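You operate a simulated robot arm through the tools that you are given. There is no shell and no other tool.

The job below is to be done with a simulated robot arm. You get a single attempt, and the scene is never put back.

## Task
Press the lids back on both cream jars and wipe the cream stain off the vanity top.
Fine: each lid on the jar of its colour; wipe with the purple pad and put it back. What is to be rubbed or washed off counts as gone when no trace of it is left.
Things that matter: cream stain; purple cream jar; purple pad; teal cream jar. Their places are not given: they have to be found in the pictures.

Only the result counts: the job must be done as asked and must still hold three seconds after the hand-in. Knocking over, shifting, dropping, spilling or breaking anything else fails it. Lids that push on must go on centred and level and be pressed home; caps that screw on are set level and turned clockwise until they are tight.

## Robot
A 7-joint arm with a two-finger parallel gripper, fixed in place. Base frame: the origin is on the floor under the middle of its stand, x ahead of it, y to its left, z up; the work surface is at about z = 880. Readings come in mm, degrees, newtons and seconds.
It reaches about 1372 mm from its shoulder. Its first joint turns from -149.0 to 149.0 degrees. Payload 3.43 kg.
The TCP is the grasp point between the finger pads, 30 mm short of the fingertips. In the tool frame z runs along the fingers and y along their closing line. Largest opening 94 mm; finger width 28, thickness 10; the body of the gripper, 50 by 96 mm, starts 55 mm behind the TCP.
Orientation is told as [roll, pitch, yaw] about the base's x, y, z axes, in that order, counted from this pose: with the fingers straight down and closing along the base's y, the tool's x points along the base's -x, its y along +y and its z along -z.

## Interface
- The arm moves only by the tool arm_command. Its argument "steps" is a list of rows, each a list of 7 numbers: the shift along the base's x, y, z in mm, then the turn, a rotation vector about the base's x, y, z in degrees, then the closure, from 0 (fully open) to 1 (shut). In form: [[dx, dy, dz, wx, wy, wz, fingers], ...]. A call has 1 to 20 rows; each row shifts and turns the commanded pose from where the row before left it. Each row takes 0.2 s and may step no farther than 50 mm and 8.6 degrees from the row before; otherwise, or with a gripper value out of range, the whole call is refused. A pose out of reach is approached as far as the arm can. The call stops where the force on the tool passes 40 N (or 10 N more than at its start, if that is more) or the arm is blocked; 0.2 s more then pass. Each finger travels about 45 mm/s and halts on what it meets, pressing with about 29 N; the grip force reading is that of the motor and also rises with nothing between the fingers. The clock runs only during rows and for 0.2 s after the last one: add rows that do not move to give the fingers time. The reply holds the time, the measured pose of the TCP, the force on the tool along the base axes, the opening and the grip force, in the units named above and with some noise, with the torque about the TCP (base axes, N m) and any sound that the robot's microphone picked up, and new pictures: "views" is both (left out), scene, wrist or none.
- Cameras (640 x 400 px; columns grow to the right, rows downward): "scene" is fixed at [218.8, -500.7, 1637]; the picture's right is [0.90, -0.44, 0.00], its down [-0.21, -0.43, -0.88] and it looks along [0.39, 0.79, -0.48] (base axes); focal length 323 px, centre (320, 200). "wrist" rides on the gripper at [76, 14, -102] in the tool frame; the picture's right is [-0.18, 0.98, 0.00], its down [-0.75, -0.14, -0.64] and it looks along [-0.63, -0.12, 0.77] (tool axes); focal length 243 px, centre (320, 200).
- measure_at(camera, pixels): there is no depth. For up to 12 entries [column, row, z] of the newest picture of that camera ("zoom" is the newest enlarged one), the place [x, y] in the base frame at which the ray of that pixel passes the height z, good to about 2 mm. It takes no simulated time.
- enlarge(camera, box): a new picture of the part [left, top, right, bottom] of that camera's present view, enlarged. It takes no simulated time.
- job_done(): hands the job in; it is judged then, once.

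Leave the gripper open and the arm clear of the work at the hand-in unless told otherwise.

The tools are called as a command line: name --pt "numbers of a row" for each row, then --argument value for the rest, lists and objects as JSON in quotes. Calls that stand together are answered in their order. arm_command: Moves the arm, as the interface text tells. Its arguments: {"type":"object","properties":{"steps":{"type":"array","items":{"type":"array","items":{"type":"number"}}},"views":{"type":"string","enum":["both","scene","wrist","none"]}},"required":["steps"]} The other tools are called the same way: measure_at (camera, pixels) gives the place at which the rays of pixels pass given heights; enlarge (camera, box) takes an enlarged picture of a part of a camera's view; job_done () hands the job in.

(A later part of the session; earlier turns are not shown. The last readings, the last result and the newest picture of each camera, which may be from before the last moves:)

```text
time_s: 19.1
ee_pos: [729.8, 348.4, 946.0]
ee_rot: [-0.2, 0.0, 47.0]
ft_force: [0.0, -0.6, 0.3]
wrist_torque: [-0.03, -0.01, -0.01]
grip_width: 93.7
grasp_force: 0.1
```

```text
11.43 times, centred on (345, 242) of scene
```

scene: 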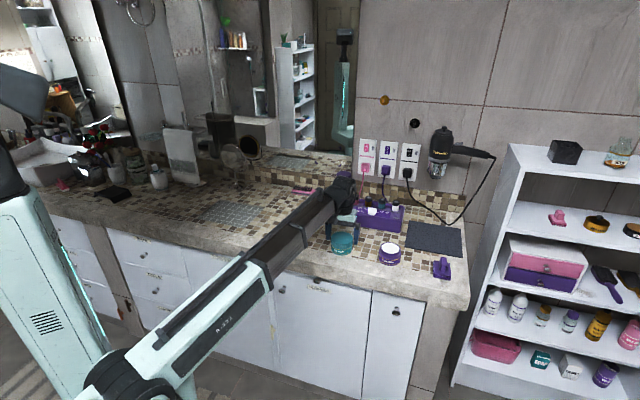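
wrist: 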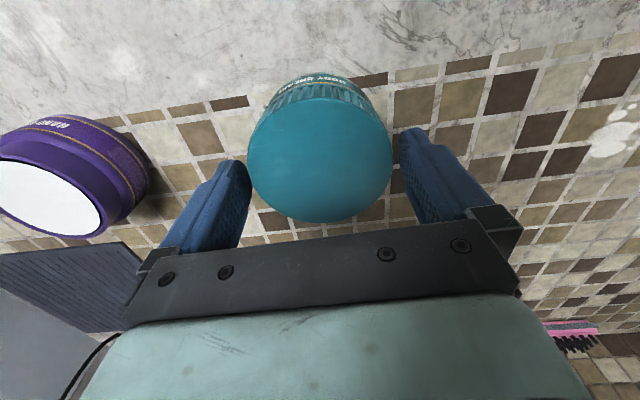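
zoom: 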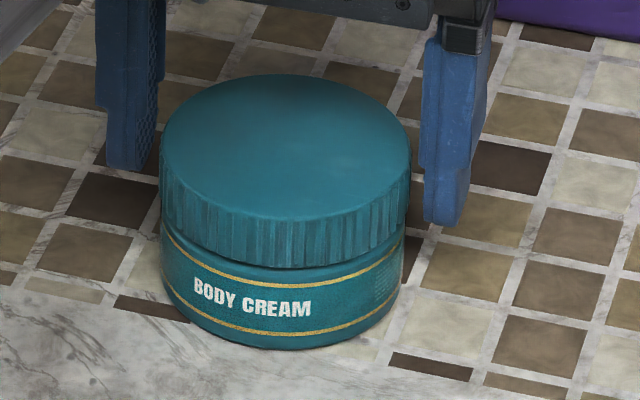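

Released cleanly; teal lid is on. Rise and move above the purple lid (≈(767,617)) at z≈1050.

arm_command --pt "0 0 20 0 0 0 0" --pt "0 0 45 0 0 0 0" --pt "6 44 5 0 0 0 0" --pt "6 45 6 0 0 0 0" --pt "6 45 6 0 0 0 0" --pt "6 45 6 0 0 0 0" --pt "6 45 6 0 0 0 0" --pt "7 45 6 0 0 0 0" --pt "0 0 0 0 0 0 0" --views "both"

enlarge --camera "wrist" --box '[240, 20, 400, 160]'

```text
time_s: 21.1
ee_pos: [766.7, 618.3, 1046.7]
ee_rot: [-0.1, 0.0, 47.1]
ft_force: [0.2, 0.4, 0.7]
wrist_torque: [0.01, 0.04, -0.01]
grip_width: 93.9
grasp_force: 0.0
```

scene: 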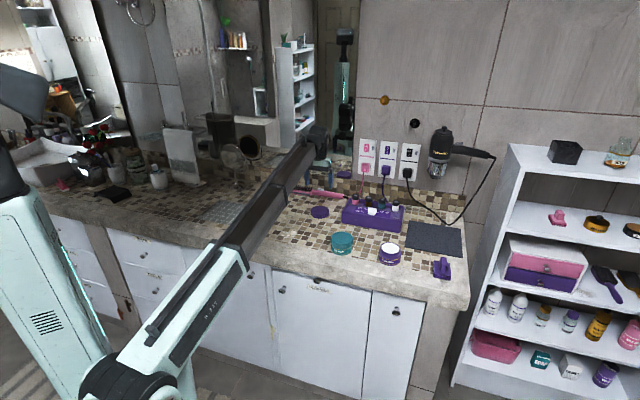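
wrist: 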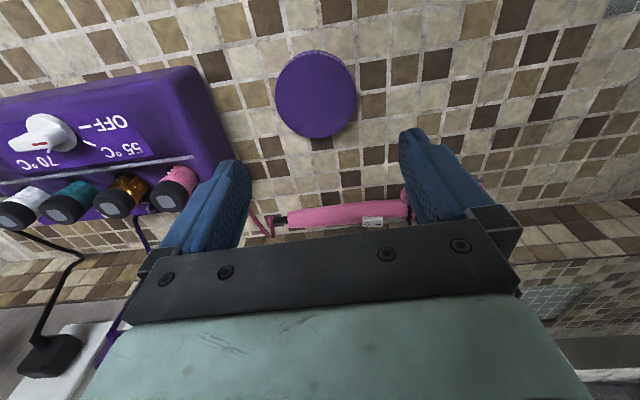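

```text
2.86 times, centred on (320, 90) of wrist
```

zoom: 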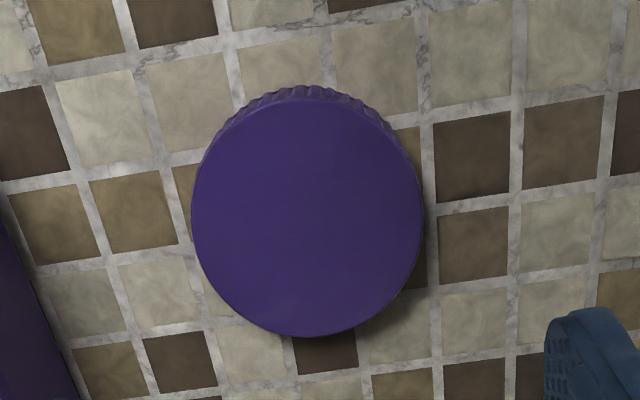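

measure_at --camera "zoom" --pixels '[[191, 215, 898], [423, 215, 898], [300, 98, 898], [312, 338, 898], [305, 215, 898]]'

```text
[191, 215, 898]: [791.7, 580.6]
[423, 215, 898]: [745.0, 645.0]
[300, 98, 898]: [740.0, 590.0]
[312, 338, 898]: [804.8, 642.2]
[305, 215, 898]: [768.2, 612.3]
```

Lid centre ≈(771.7,616.7). Move there and descend to z≈935 for a check.

arm_command --pt "2.5 -0.8 -20 0 0 0 0" --pt "2.5 -0.8 -40 0 0 0 0" --pt "0 0 -40 0 0 0 0" --pt "0 0 -11 0 0 0 0" --pt "0 0 0 0 0 0 0" --views "wrist"

enlarge --camera "wrist" --box '[220, 60, 420, 240]'

```text
time_s: 22.3
ee_pos: [772.8, 615.2, 934.7]
ee_rot: [0.0, 0.0, 46.9]
ft_force: [-0.2, -0.2, 0.0]
wrist_torque: [0.0, -0.02, 0.03]
grip_width: 93.9
grasp_force: 0.0
```

wrist: 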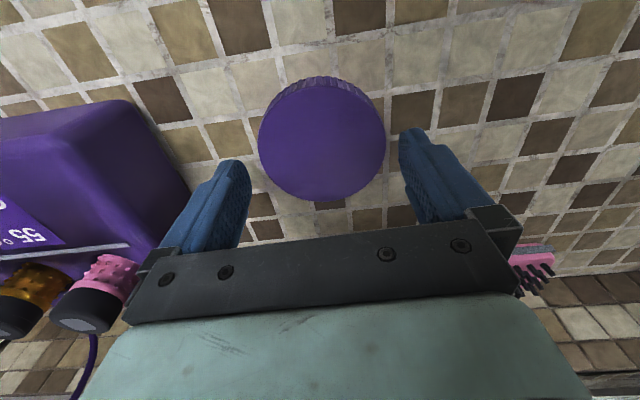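

```text
2.22 times, centred on (320, 150) of wrist
```

zoom: 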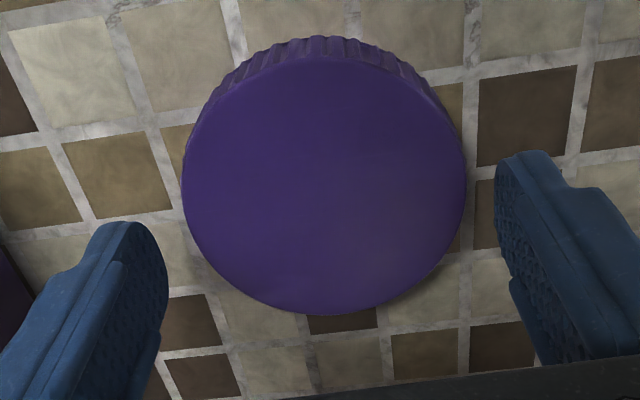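

Lid is ~1 mm right and slightly front of centre. Adjust and lower to z≈914, then close.

arm_command --pt "-1.4 0.3 -10 0 0 0 0" --pt "0 0 -11 0 0 0 0" --pt "0 0 0 0 0 0 0" --pt "0 0 0 0 0 0 0.5" --pt "0 0 0 0 0 0 1" --pt "0 0 0 0 0 0 1" --views "wrist"

enlarge --camera "wrist" --box '[220, 80, 420, 240]'

```text
time_s: 23.7
ee_pos: [769.8, 614.9, 913.6]
ee_rot: [-0.1, 0.0, 47.1]
ft_force: [1.1, 0.5, -0.6]
wrist_torque: [0.01, 0.01, -0.04]
grip_width: 79.9
grasp_force: 28.5
```

wrist: 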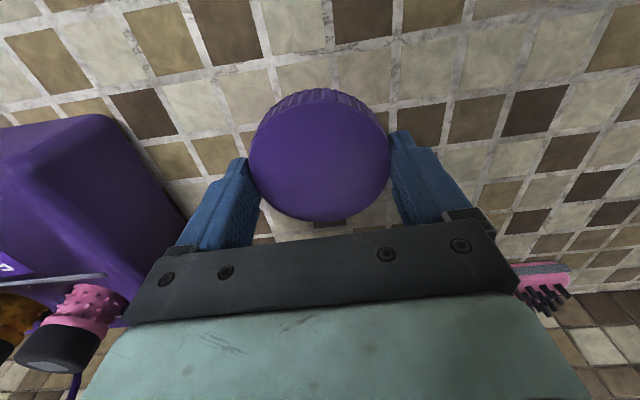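

```text
2.50 times, centred on (320, 160) of wrist
```

zoom: 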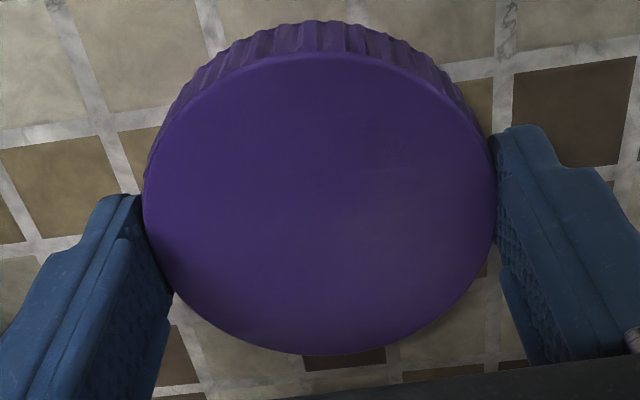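

Purple lid held (79.9 mm). Lift and carry it around in front of the purple box to a viewing point beside the purple jar, ≈(862,284), z≈1013.

arm_command --pt "0 0 10 0 0 0 1" --pt "0 0 40 0 0 0 1" --pt "0 0 45 0 0 0 1" --pt "0 0 35 0 0 0 1" --pt "-6.2 -42.5 0 0 0 0 1" --pt "-6.2 -42.5 0 0 0 0 1" --pt "-6.2 -42.5 0 0 0 0 1" --pt "-6.2 -42.5 0 0 0 0 1" --pt "23.4 -32.2 -6 0 0 0 1" --pt "23.4 -32.2 -6 0 0 0 1" --pt "23.4 -32.2 -6 0 0 0 1" --pt "23.4 -32.2 -6 0 0 0 1" --pt "23.4 -32.2 -6 0 0 0 1" --pt "0 0 0 0 0 0 1" --views "both"

enlarge --camera "wrist" --box '[170, 0, 330, 130]'

```text
time_s: 26.7
ee_pos: [862.5, 283.7, 1013.7]
ee_rot: [-0.1, 0.1, 46.9]
ft_force: [-0.3, -0.9, 0.2]
wrist_torque: [0.02, 0.04, 0.03]
grip_width: 79.6
grasp_force: 28.4
```

scene: 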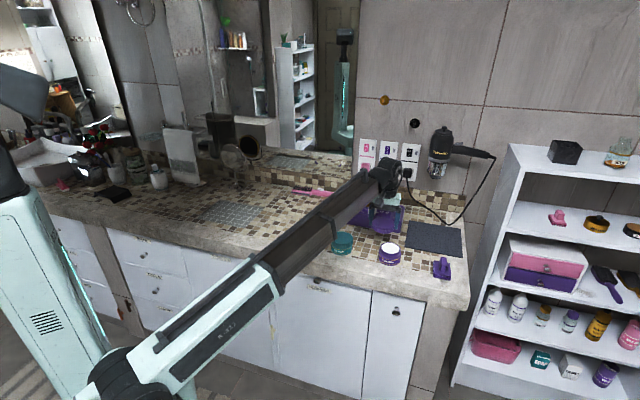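
wrist: 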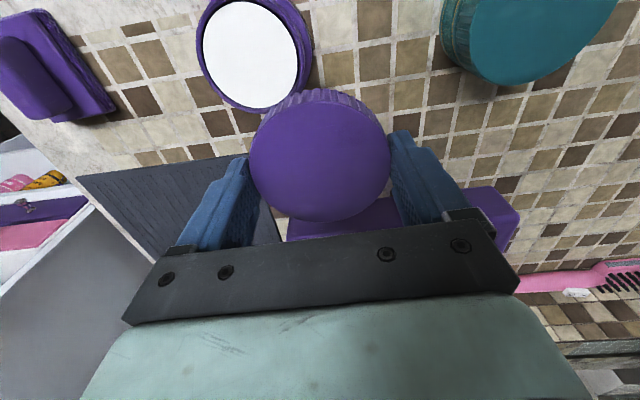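

```text
3.08 times, centred on (250, 65) of wrist
```

zoom: 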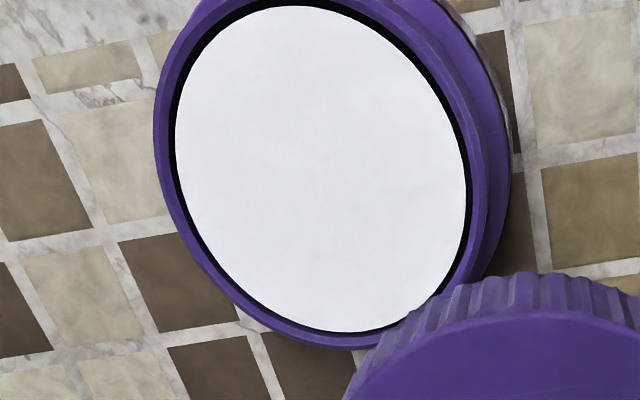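

measure_at --camera "zoom" --pixels '[[175, 135, 926], [466, 200, 926], [288, 5, 926], [347, 333, 926], [155, 150, 926], [310, 349, 926]]'

enlarge --camera "scene" --box '[365, 225, 415, 275]'

```text
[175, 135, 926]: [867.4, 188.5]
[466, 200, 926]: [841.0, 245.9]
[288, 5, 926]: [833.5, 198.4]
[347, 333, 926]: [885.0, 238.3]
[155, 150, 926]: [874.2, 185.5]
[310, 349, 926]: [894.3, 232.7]
```

```text
8.00 times, centred on (390, 250) of scene
```

zoom: 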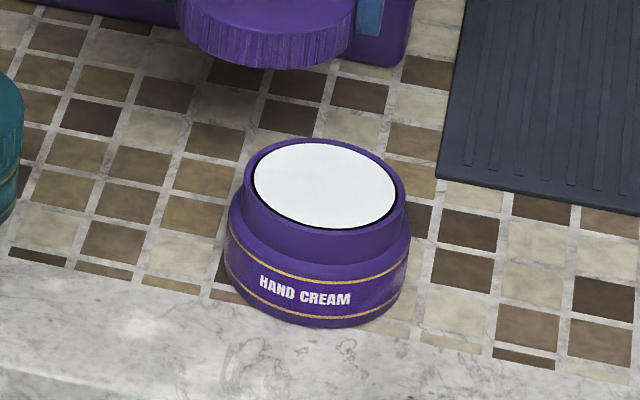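

measure_at --camera "zoom" --pixels '[[254, 180, 926], [396, 192, 926], [325, 186, 926], [324, 143, 926], [328, 230, 926], [318, 329, 880], [226, 262, 895], [411, 262, 895]]'

```text
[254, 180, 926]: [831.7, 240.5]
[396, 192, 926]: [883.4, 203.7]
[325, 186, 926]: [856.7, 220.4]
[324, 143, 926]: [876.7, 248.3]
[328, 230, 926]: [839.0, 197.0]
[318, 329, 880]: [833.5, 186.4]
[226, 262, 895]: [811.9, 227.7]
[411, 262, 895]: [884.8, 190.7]
```

Purple jar centre ≈(857.3,220.2). Move over it at z≈1013, then lower to ~970.

arm_command --pt "-1.7 -21 0 0 0 0 1" --pt "-1.7 -21 0 0 0 0 1" --pt "-1.8 -21.5 0 0 0 0 1" --pt "0 0 -20 0 0 0 1" --pt "0 0 -22 0 0 0 1" --pt "0 0 0 0 0 0 1" --views "both"

enlarge --camera "wrist" --box '[260, 55, 390, 125]'

enlarge --camera "scene" --box '[370, 233, 410, 268]'

arm_command --pt "0 0 0 0 0 0 1" --views "none"

arm_command --pt "0 0 0 0 0 0 1" --views "none"

```text
time_s: 28.1
ee_pos: [859.5, 219.9, 973.1]
ee_rot: [0.0, 0.0, 47.0]
ft_force: [-0.5, 0.2, 0.3]
wrist_torque: [-0.02, 0.0, -0.01]
grip_width: 79.6
grasp_force: 28.5
```

scene: 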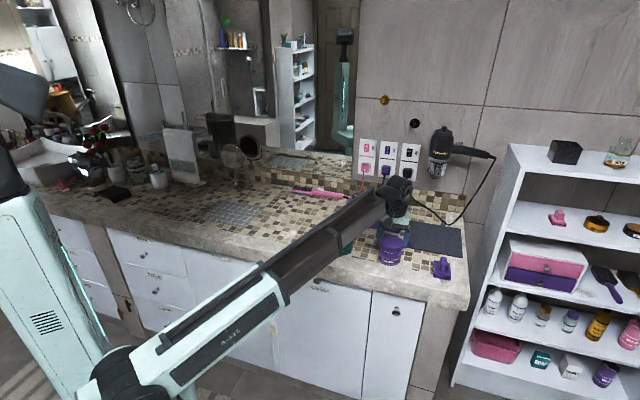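
wrist: 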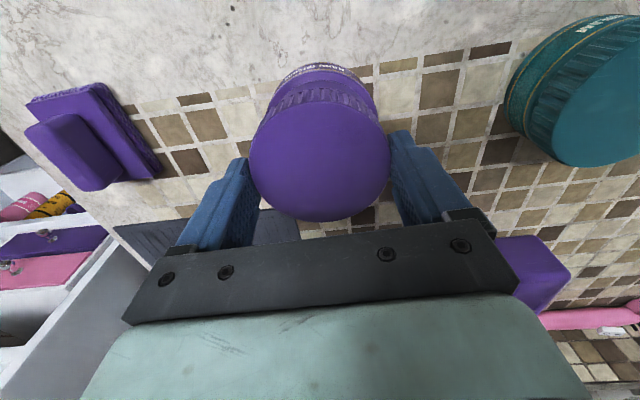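

```text
4.92 times, centred on (325, 90) of wrist
```

zoom: 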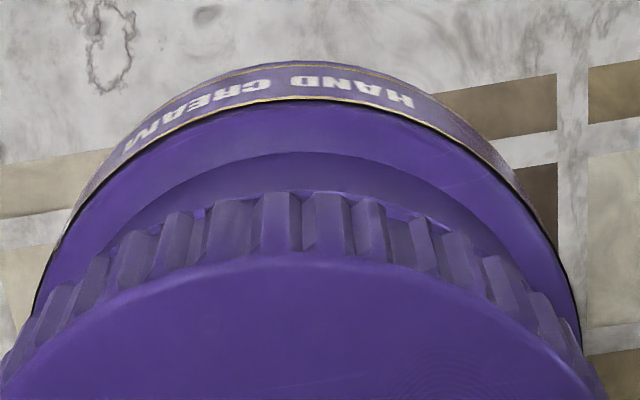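

```text
11.43 times, centred on (390, 250) of scene
```

zoom: 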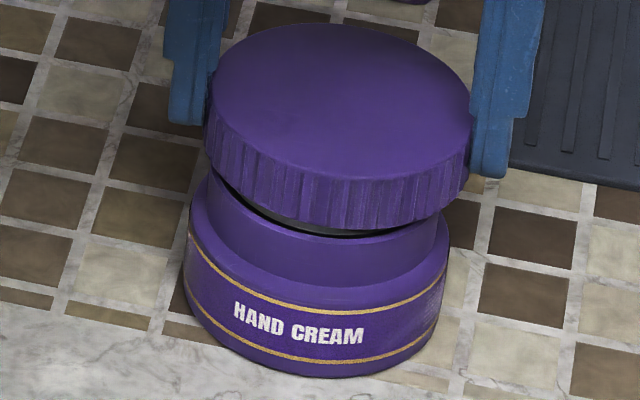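

```text
time_s: 28.5
ee_pos: [859.5, 219.7, 971.8]
ee_rot: [-0.1, -0.1, 47.0]
ft_force: [0.1, 0.1, -0.3]
wrist_torque: [0.03, 0.02, 0.01]
grip_width: 79.7
grasp_force: 28.9
```

```text
time_s: 28.9
ee_pos: [858.2, 220.4, 972.3]
ee_rot: [0.0, 0.0, 47.1]
ft_force: [-0.5, 0.3, -0.5]
wrist_torque: [0.01, -0.02, 0.03]
grip_width: 79.7
grasp_force: 29.3
```

All cues agree that the lid is ≈1.4 mm off in +u and ≈1 mm in v. Shift (-2.0, -0.1) mm and recheck.

arm_command --pt "-2.0 -0.1 -2 0 0 0 1" --pt "0 0 0 0 0 0 1" --views "both"

enlarge --camera "wrist" --box '[260, 55, 390, 125]'

enlarge --camera "scene" --box '[370, 233, 410, 268]'

arm_command --pt "0 0 0 0 0 0 1" --views "none"

arm_command --pt "0 0 0 0 0 0 1" --views "none"

```text
time_s: 29.5
ee_pos: [856.1, 220.3, 969.8]
ee_rot: [-0.1, 0.0, 47.0]
ft_force: [0.1, 0.0, 0.3]
wrist_torque: [0.0, -0.02, 0.02]
grip_width: 79.6
grasp_force: 28.5
```

scene: 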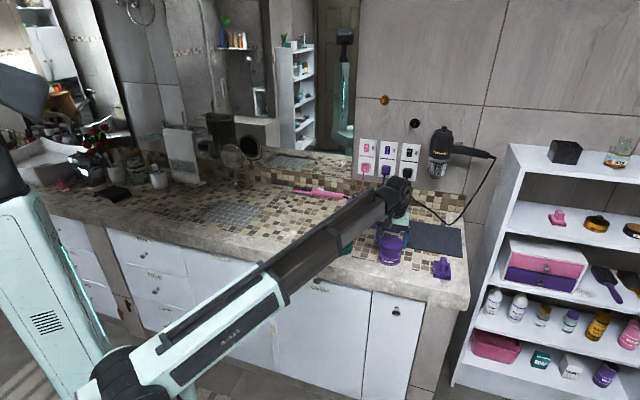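
wrist: 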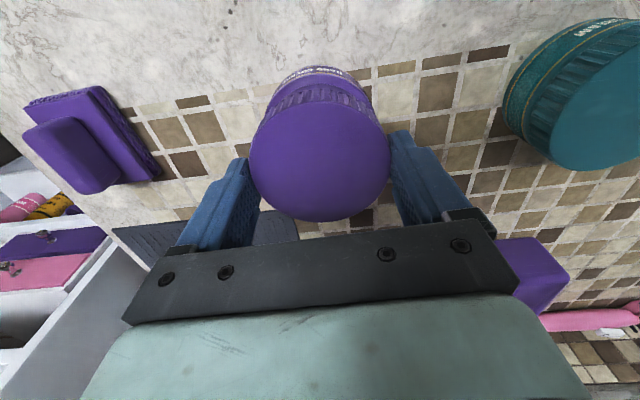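

```text
4.92 times, centred on (325, 90) of wrist
```

zoom: 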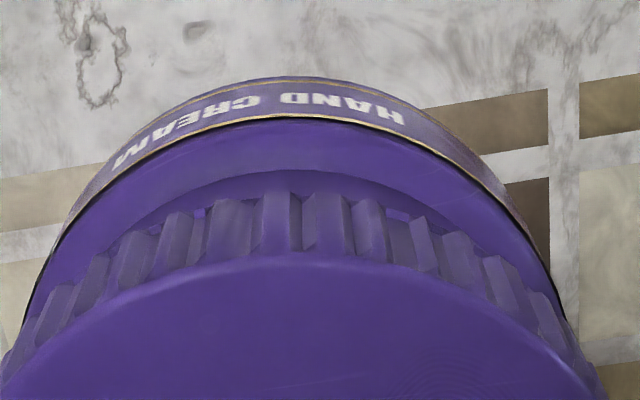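

```text
11.43 times, centred on (390, 250) of scene
```

zoom: 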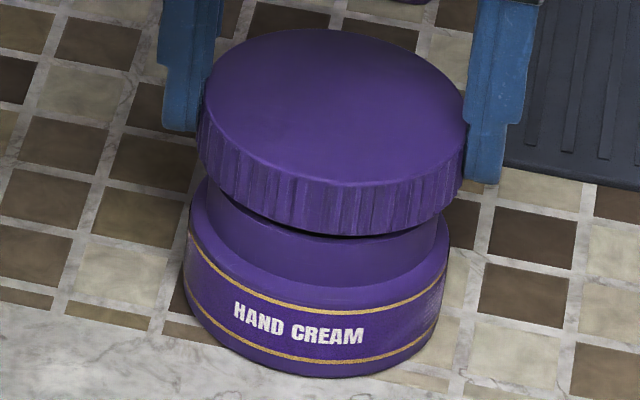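

```text
time_s: 29.9
ee_pos: [857.3, 220.0, 969.8]
ee_rot: [-0.1, 0.1, 47.0]
ft_force: [0.1, -0.2, 0.7]
wrist_torque: [0.0, 0.03, 0.0]
grip_width: 79.9
grasp_force: 29.1
```

```text
time_s: 30.3
ee_pos: [857.8, 219.7, 971.9]
ee_rot: [-0.2, 0.0, 46.9]
ft_force: [0.0, -0.3, -0.9]
wrist_torque: [-0.05, 0.05, 0.0]
grip_width: 79.7
grasp_force: 28.8
```

Well centred now in both views. Descend in 2 mm steps to z≈950.

arm_command --pt "0 0 -2 0 0 0 1" --pt "0 0 -2 0 0 0 1" --pt "0 0 -2 0 0 0 1" --pt "0 0 -2 0 0 0 1" --pt "0 0 -2 0 0 0 1" --pt "0 0 -2 0 0 0 1" --pt "0 0 -2 0 0 0 1" --pt "0 0 -2 0 0 0 1" --pt "0 0 -2 0 0 0 1" --pt "0 0 -2 0 0 0 1" --pt "0 0 0 0 0 0 1" --views "scene"

enlarge --camera "scene" --box '[370, 233, 410, 268]'

```text
time_s: 32.7
ee_pos: [855.2, 221.4, 950.2]
ee_rot: [-0.1, -0.1, 46.9]
ft_force: [0.6, 1.3, -0.1]
wrist_torque: [0.02, 0.02, -0.04]
grip_width: 79.8
grasp_force: 28.7
```

scene: 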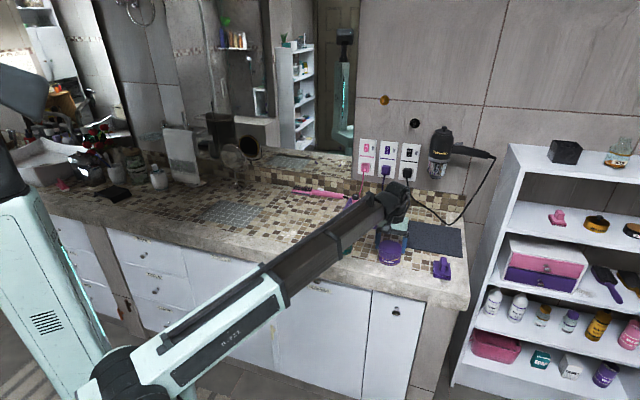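

```text
11.43 times, centred on (390, 250) of scene
```

zoom: 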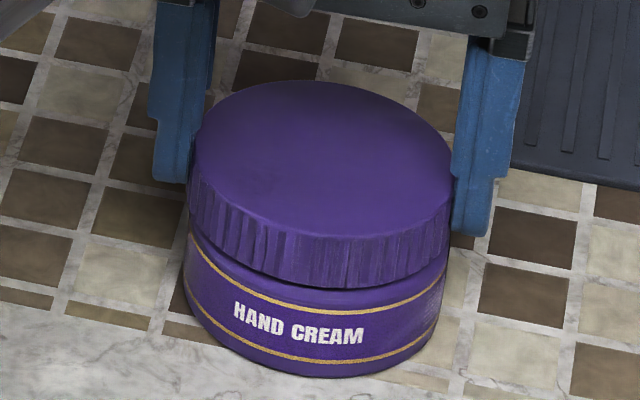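

Lid is over the neck with no resistance. Press down in 1 mm steps.

arm_command --pt "0 0 -1 0 0 0 1" --pt "0 0 -1 0 0 0 1" --pt "0 0 -1 0 0 0 1" --pt "0 0 -1 0 0 0 1" --pt "0 0 -1 0 0 0 1" --pt "0 0 -1 0 0 0 1" --pt "0 0 0 0 0 0 1" --views "scene"

enlarge --camera "scene" --box '[370, 233, 410, 268]'

```text
time_s: 34.3
ee_pos: [855.3, 221.8, 945.5]
ee_rot: [-0.2, -0.1, 47.0]
ft_force: [1.3, -9.7, 38.2]
wrist_torque: [-0.24, -0.05, 0.05]
grip_width: 80.1
grasp_force: 28.7
heard: snap
```

scene: 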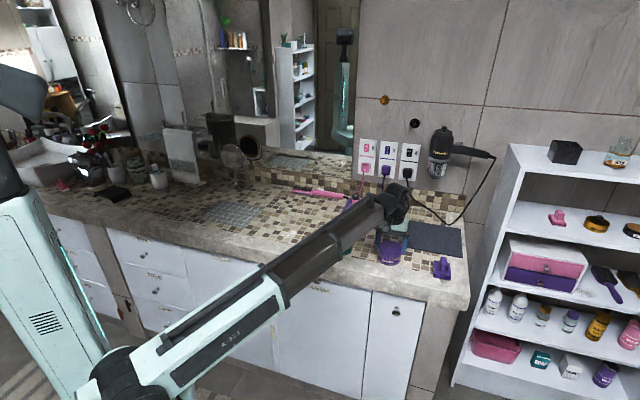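

```text
11.43 times, centred on (390, 250) of scene
```

zoom: 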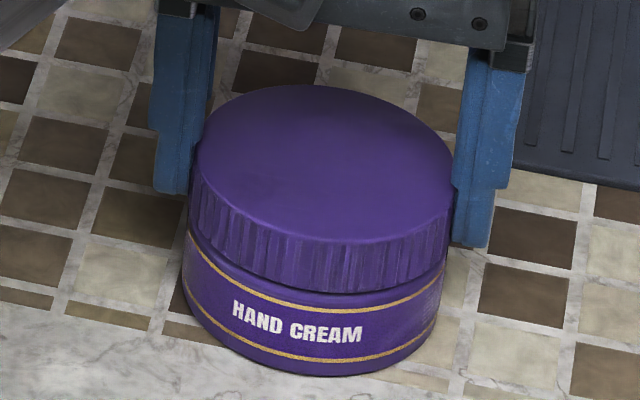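

Snap heard at 38 N. Relieve 2 mm of preload, open the fingers and look.

arm_command --pt "0 0 2 0 0 0 1" --pt "0 0 0 0 0 0 0.6" --pt "0 0 0 0 0 0 0" --pt "0 0 0 0 0 0 0" --pt "0 0 0 0 0 0 0" --views "both"

enlarge --camera "scene" --box '[370, 233, 410, 268]'

```text
time_s: 35.5
ee_pos: [856.9, 221.3, 946.7]
ee_rot: [-0.1, 0.0, 46.9]
ft_force: [-0.3, 0.5, -0.2]
wrist_torque: [0.01, 0.0, 0.01]
grip_width: 94.1
grasp_force: 0.0
```

scene: 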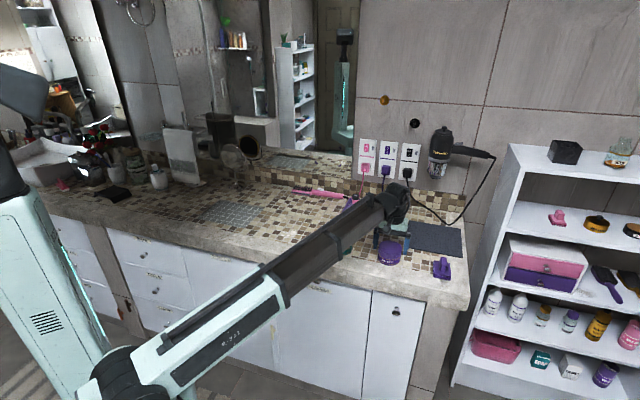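
wrist: 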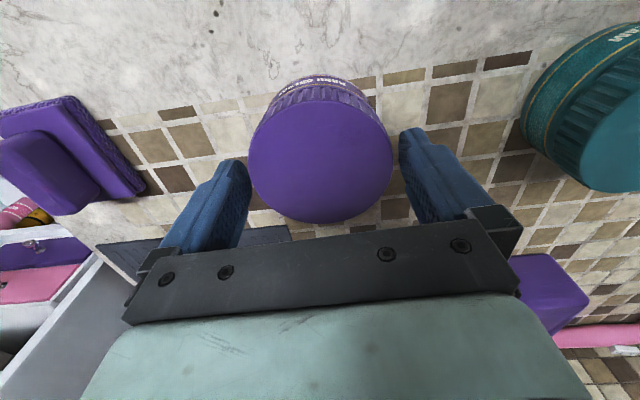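

```text
11.43 times, centred on (390, 250) of scene
```

zoom: 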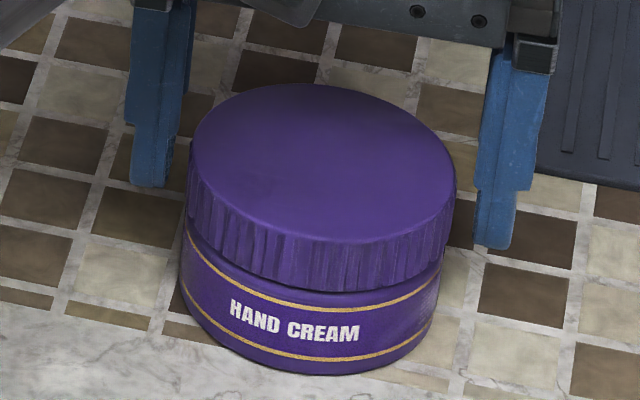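

Both lids are seated. Now rise and move above the purple pad (≈(976,84)) at z≈1020.

arm_command --pt "0 0 20 0 0 0 0" --pt "0 0 45 0 0 0 0" --pt "24 -27 5 0 0 0 0" --pt "24 -27 5 0 0 0 0" --pt "24 -28 5 0 0 0 0" --pt "24 -28 0 0 0 0 0" --pt "24 -28 0 0 0 0 0" --pt "0 0 0 0 0 0 0" --views "both"

enlarge --camera "wrist" --box '[230, 20, 410, 180]'

enlarge --camera "scene" --box '[415, 245, 475, 290]'

```text
time_s: 37.3
ee_pos: [975.6, 81.9, 1025.6]
ee_rot: [-0.1, 0.0, 47.0]
ft_force: [-0.8, 0.1, -0.2]
wrist_torque: [0.0, 0.03, 0.02]
grip_width: 94.0
grasp_force: 0.2
```

scene: 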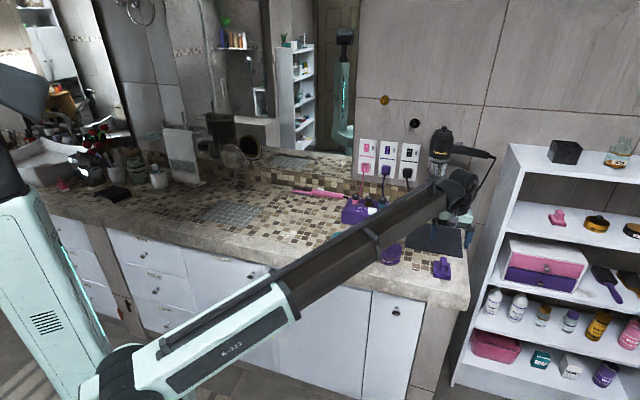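
wrist: 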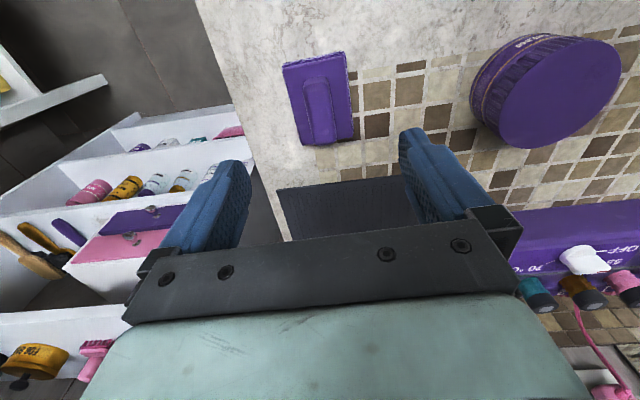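

```text
2.50 times, centred on (320, 100) of wrist
```

zoom: 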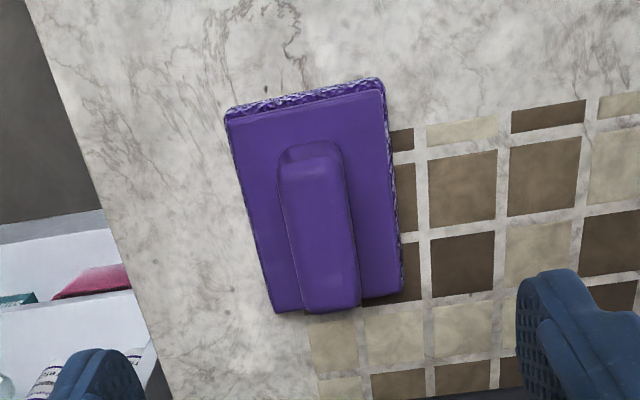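

```text
8.89 times, centred on (445, 268) of scene
```

zoom: 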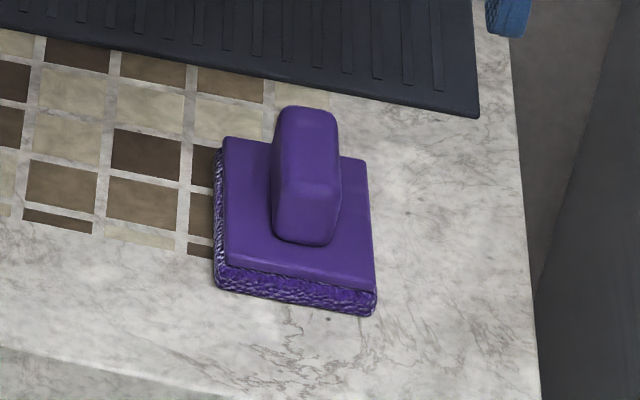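

The pad looks aligned with the counter. Re-enlarge the wrist view for measuring the handle.

enlarge --camera "wrist" --box '[260, 30, 380, 160]'

```text
3.08 times, centred on (320, 95) of wrist
```

zoom: 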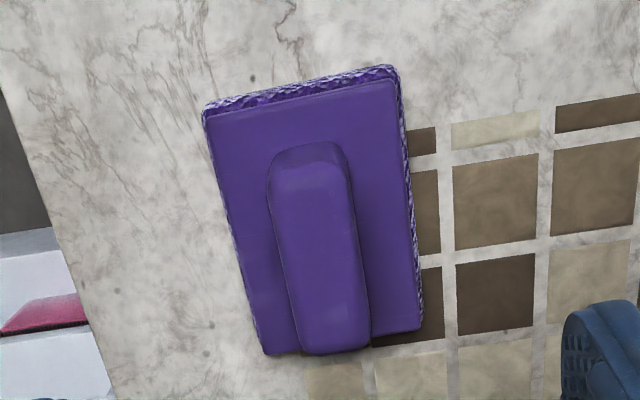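

measure_at --camera "zoom" --pixels '[[207, 115, 896], [398, 82, 896], [422, 330, 896], [265, 353, 896], [203, 106, 882], [397, 66, 882], [270, 195, 925], [350, 185, 925], [302, 350, 925], [371, 343, 925], [336, 347, 925], [310, 190, 925]]'

```text
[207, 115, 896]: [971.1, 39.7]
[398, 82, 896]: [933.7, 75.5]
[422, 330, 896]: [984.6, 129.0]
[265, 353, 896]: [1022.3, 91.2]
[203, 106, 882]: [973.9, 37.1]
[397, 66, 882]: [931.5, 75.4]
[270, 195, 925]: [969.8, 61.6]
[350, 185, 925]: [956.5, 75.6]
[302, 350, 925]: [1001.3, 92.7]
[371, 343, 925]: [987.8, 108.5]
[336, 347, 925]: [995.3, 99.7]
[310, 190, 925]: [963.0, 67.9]
```

Pad centre ≈(978,84), aligned with the gripper; handle ≈20 mm wide, top ≈z 923, plate top ≈896. Remembering this spot for the return. Move over it and descend to z≈929 (fingertips ≈899, just above the plate), in two stages.

arm_command --pt "1.3 1.1 -20 0 0 0 0" --pt "1.3 1.1 -30 0 0 0 0" --pt "0 0 -20 0 0 0 0" --pt "0 0 0 0 0 0 0" --views "wrist"

enlarge --camera "wrist" --box '[230, 60, 410, 200]'

```text
time_s: 38.3
ee_pos: [976.2, 86.6, 956.4]
ee_rot: [-0.1, 0.1, 47.0]
ft_force: [0.7, 0.2, 0.1]
wrist_torque: [0.0, 0.0, -0.02]
grip_width: 93.5
grasp_force: 0.1
```

wrist: 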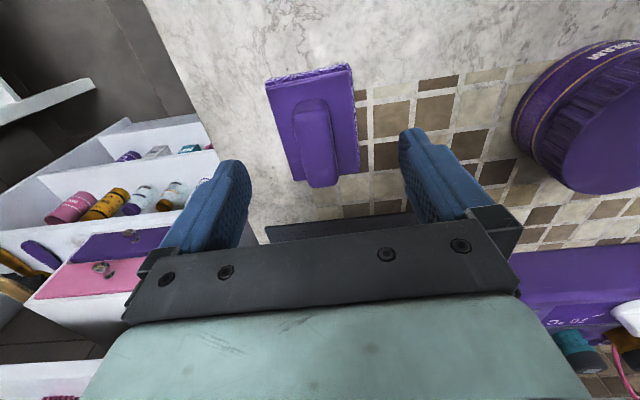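

```text
2.86 times, centred on (320, 130) of wrist
```

zoom: 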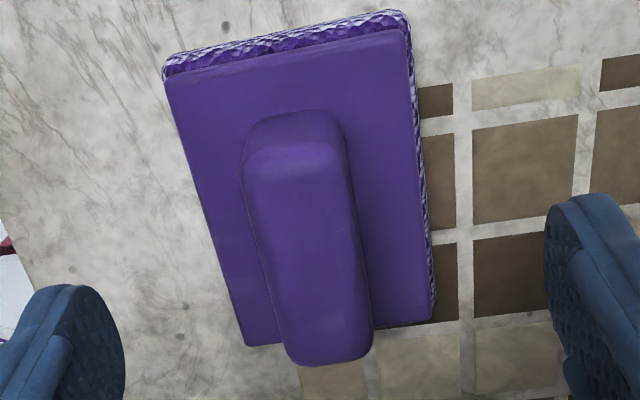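

measure_at --camera "zoom" --pixels '[[245, 165, 922], [347, 155, 922], [373, 350, 922], [288, 360, 922], [165, 80, 896], [408, 30, 896], [434, 318, 896], [245, 346, 896]]'

arm_command --pt "0 0 0 0 0 0 0" --views "none"

```text
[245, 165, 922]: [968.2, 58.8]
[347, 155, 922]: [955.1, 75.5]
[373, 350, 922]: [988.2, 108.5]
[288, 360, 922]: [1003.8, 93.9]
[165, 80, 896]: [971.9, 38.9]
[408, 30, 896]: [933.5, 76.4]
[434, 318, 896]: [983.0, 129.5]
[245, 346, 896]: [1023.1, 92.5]
```

```text
time_s: 38.7
ee_pos: [977.7, 86.4, 956.9]
ee_rot: [-0.1, 0.1, 47.0]
ft_force: [0.7, 0.6, 0.4]
wrist_torque: [-0.02, 0.03, 0.02]
grip_width: 94.3
grasp_force: 0.0
```

Pad centre confirmed ≈(978.3,84.3). Final adjust and lower to z≈929.5, then close on the handle.

arm_command --pt "1.2 -1.8 -12 0 0 0 0" --pt "0 0 -15 0 0 0 0" --pt "0 0 0 0 0 0 0" --pt "0 0 0 0 0 0 0.4" --pt "0 0 0 0 0 0 0.6" --pt "0 0 0 0 0 0 1" --pt "0 0 0 0 0 0 1" --pt "0 0 0 0 0 0 1" --views "both"

enlarge --camera "wrist" --box '[230, 60, 410, 240]'

enlarge --camera "scene" --box '[415, 245, 475, 290]'

```text
time_s: 40.5
ee_pos: [978.5, 84.2, 930.6]
ee_rot: [-0.1, 0.0, 47.0]
ft_force: [-0.4, 0.4, -0.6]
wrist_torque: [0.0, 0.05, 0.03]
grip_width: 25.7
grasp_force: 28.7
```

scene: 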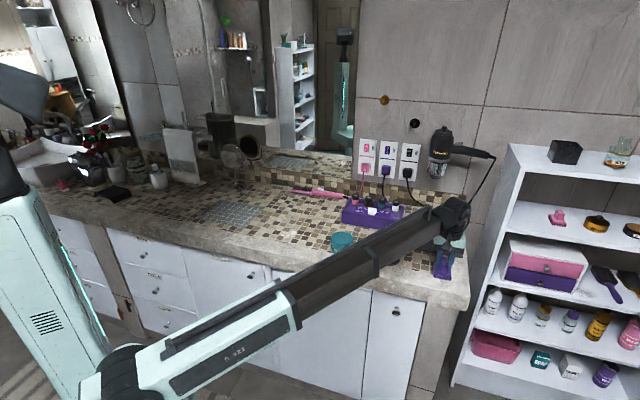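
wrist: 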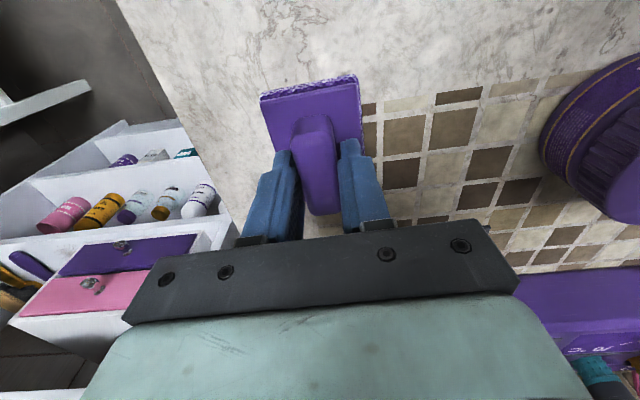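

```text
2.22 times, centred on (320, 150) of wrist
```

zoom: 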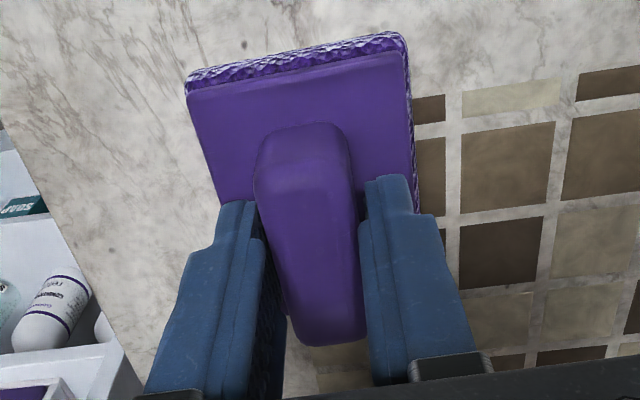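

```text
8.89 times, centred on (445, 268) of scene
```

zoom: 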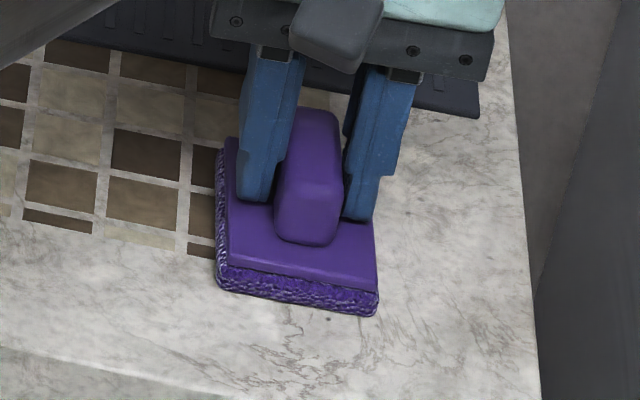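

Handle gripped (25.7 mm, 29 N). Lift and carry the pad at z≈1015 to near the stain.

arm_command --pt "0 0 10 0 0 0 1" --pt "0 0 30 0 0 0 1" --pt "0 0 45 0 0 0 1" --pt "-24.5 39 0 0 0 0 1" --pt "-24.5 39 0 0 0 0 1" --pt "-24.5 39 0 0 0 0 1" --pt "-24.5 39 0 0 0 0 1" --pt "-30 36.7 0 0 0 0 1" --pt "-30 36.7 0 0 0 0 1" --pt "-30 36.7 0 0 0 0 1" --pt "-33.3 35 0 0 0 0 1" --pt "-33.3 35 0 0 0 0 1" --pt "-33.3 35 0 0 0 0 1" --pt "0 0 0 0 0 0 1" --views "both"

enlarge --camera "wrist" --box '[400, 20, 600, 150]'

```text
time_s: 43.5
ee_pos: [689.9, 452.1, 1016.3]
ee_rot: [-0.1, 0.0, 47.1]
ft_force: [0.3, -0.5, -0.7]
wrist_torque: [0.01, -0.02, 0.03]
grip_width: 25.7
grasp_force: 29.5
```

scene: 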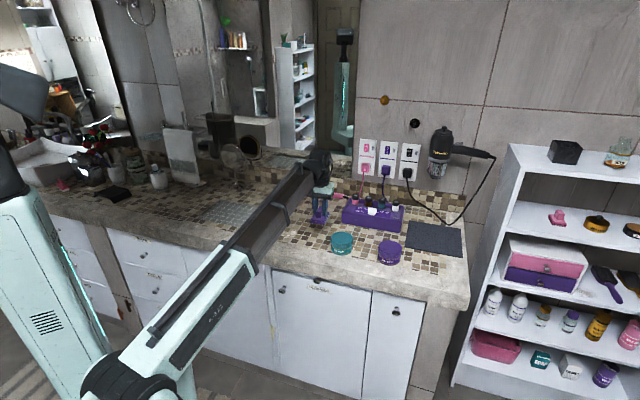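
wrist: 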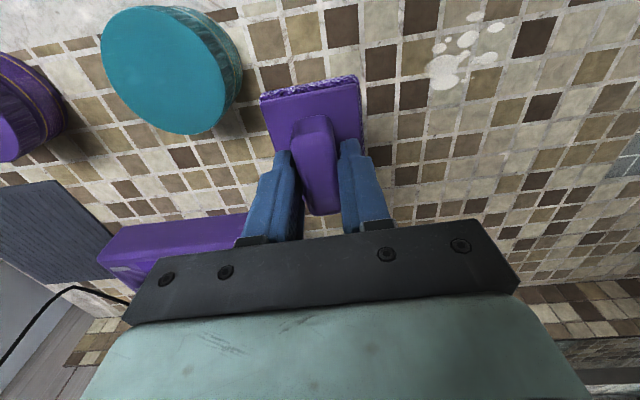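

```text
3.08 times, centred on (500, 85) of wrist
```

zoom: 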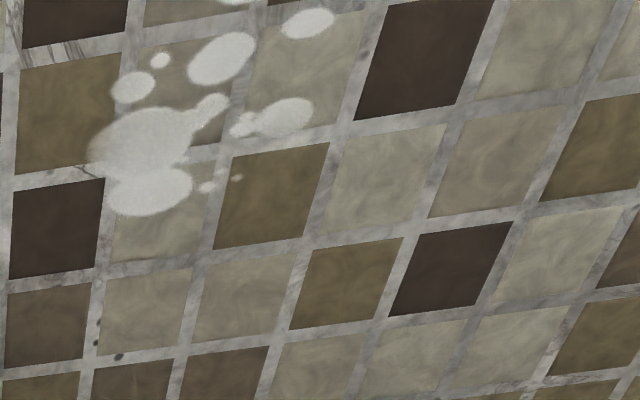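

The stain is at wrist (430–507, 10–92). Enlarge to measure its extent.

enlarge --camera "wrist" --box '[410, 0, 530, 110]'

```text
3.64 times, centred on (470, 55) of wrist
```

zoom: 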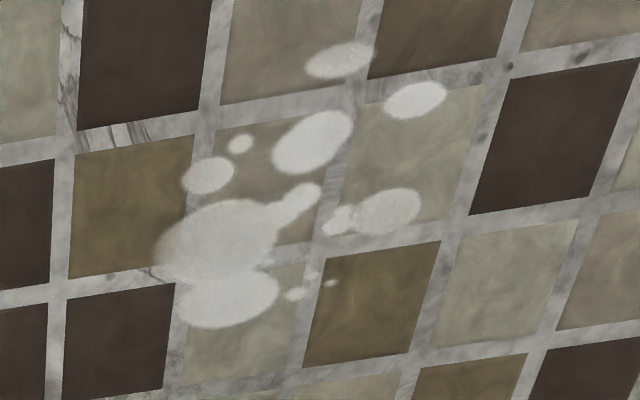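

measure_at --camera "zoom" --pixels '[[155, 255, 880], [178, 310, 880], [215, 328, 880], [305, 62, 880], [340, 42, 880], [375, 50, 880], [447, 98, 880], [422, 200, 880], [385, 232, 880], [338, 284, 880], [182, 180, 880], [280, 230, 880]]'

```text
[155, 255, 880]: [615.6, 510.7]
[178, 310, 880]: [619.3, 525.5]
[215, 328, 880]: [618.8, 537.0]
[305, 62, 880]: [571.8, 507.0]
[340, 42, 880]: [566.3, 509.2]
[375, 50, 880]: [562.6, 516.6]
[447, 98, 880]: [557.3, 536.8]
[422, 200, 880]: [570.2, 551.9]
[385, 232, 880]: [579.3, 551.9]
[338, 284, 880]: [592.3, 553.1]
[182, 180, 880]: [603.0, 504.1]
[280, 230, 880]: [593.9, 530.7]
```

Stain spans roughly u −103…−40, v 758…815 (≈63×57 mm). I'll move to just beside it (≈(639,480)), and descend to z≈936.

arm_command --pt "-25.4 14 -10 0 0 0 1" --pt "-25.4 14 -20 0 0 0 1" --pt "0 0 -30 0 0 0 1" --pt "0 0 -20 0 0 0 1" --pt "0 0 0 0 0 0 1" --views "both"

enlarge --camera "scene" --box '[260, 200, 350, 265]'

```text
time_s: 44.7
ee_pos: [640.5, 481.2, 935.2]
ee_rot: [0.0, 0.0, 47.0]
ft_force: [0.1, -0.7, -0.5]
wrist_torque: [-0.01, 0.01, -0.01]
grip_width: 25.3
grasp_force: 28.8
```

scene: 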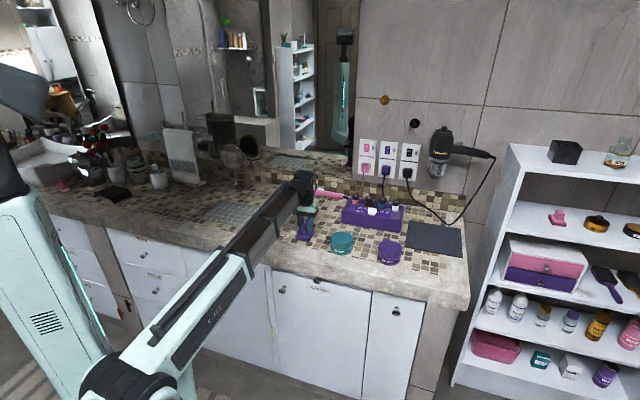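
wrist: 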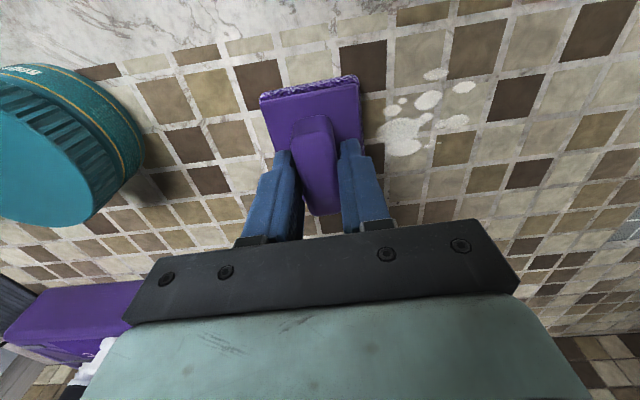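

```text
6.15 times, centred on (305, 232) of scene
```

zoom: 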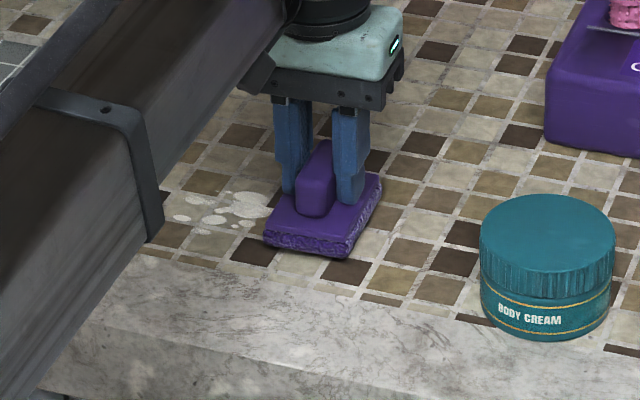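

Pad is beside the stain (just right of it in the scene). Lower gently in 1 mm steps to make contact.

arm_command --pt "0 0 -1.5 0 0 0 1" --pt "0 0 -1 0 0 0 1" --pt "0 0 -1 0 0 0 1" --pt "0 0 -1 0 0 0 1" --pt "0 0 -1 0 0 0 1" --pt "0 0 0 0 0 0 1" --views "none"

```text
time_s: 46.1
ee_pos: [640.4, 481.9, 929.9]
ee_rot: [-0.1, 0.0, 46.9]
ft_force: [-0.1, 1.3, -1.8]
wrist_torque: [0.0, 0.02, 0.0]
grip_width: 25.8
grasp_force: 28.8
```

No contact yet at z≈930. Continue in 0.5 mm steps.

arm_command --pt "0 0 -0.5 0 0 0 1" --pt "0 0 -0.5 0 0 0 1" --pt "0 0 -0.5 0 0 0 1" --pt "0 0 0 0 0 0 1" --views "none"

```text
time_s: 47.1
ee_pos: [640.4, 482.5, 928.1]
ee_rot: [-0.1, -0.1, 47.1]
ft_force: [3.6, -1.3, 27.1]
wrist_torque: [0.05, -0.04, -0.02]
grip_width: 25.5
grasp_force: 29.6
```

Contact with 27 N. Ease up 0.4 mm and sweep across the stain in the +u direction.

arm_command --pt "0 0 0.4 0 0 0 1" --pt "-7.3 6.8 0 0 0 0 1" --pt "-7.3 6.8 0 0 0 0 1" --pt "-7.3 6.8 0 0 0 0 1" --pt "-7.3 6.8 0 0 0 0 1" --pt "-7.3 6.8 0 0 0 0 1" --pt "-7.3 6.8 0 0 0 0 1" --pt "-7.3 6.8 0 0 0 0 1" --pt "-7.3 6.8 0 0 0 0 1" --pt "-7.3 6.8 0 0 0 0 1" --pt "-7.3 6.8 0 0 0 0 1" --pt "-7.3 6.8 0 0 0 0 1" --pt "-7.3 6.8 0 0 0 0 1" --pt "-7.3 6.8 0 0 0 0 1" --pt "-7.3 6.8 0 0 0 0 1" --pt "0 0 0 0 0 0 1" --views "both"

enlarge --camera "scene" --box '[260, 200, 350, 265]'

```text
time_s: 50.5
ee_pos: [537.9, 578.0, 928.0]
ee_rot: [0.0, 0.0, 47.0]
ft_force: [3.5, -4.5, 14.7]
wrist_torque: [-0.04, 0.06, 0.03]
grip_width: 25.4
grasp_force: 28.9
```

scene: 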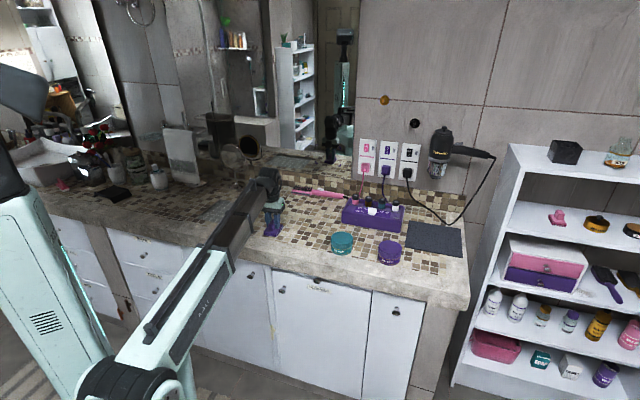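
wrist: 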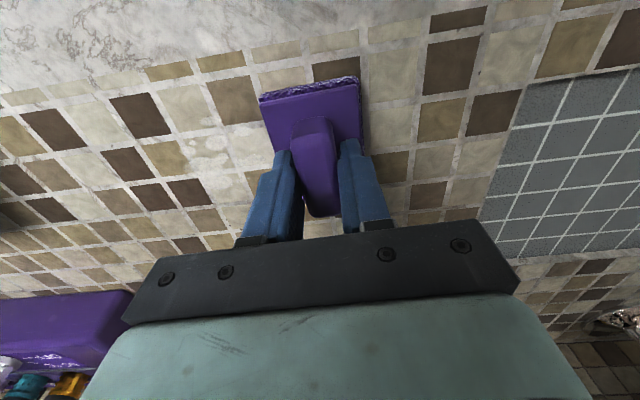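

```text
6.15 times, centred on (305, 232) of scene
```

zoom: 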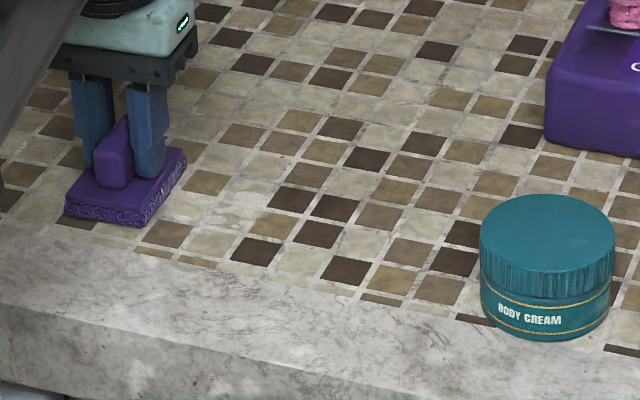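

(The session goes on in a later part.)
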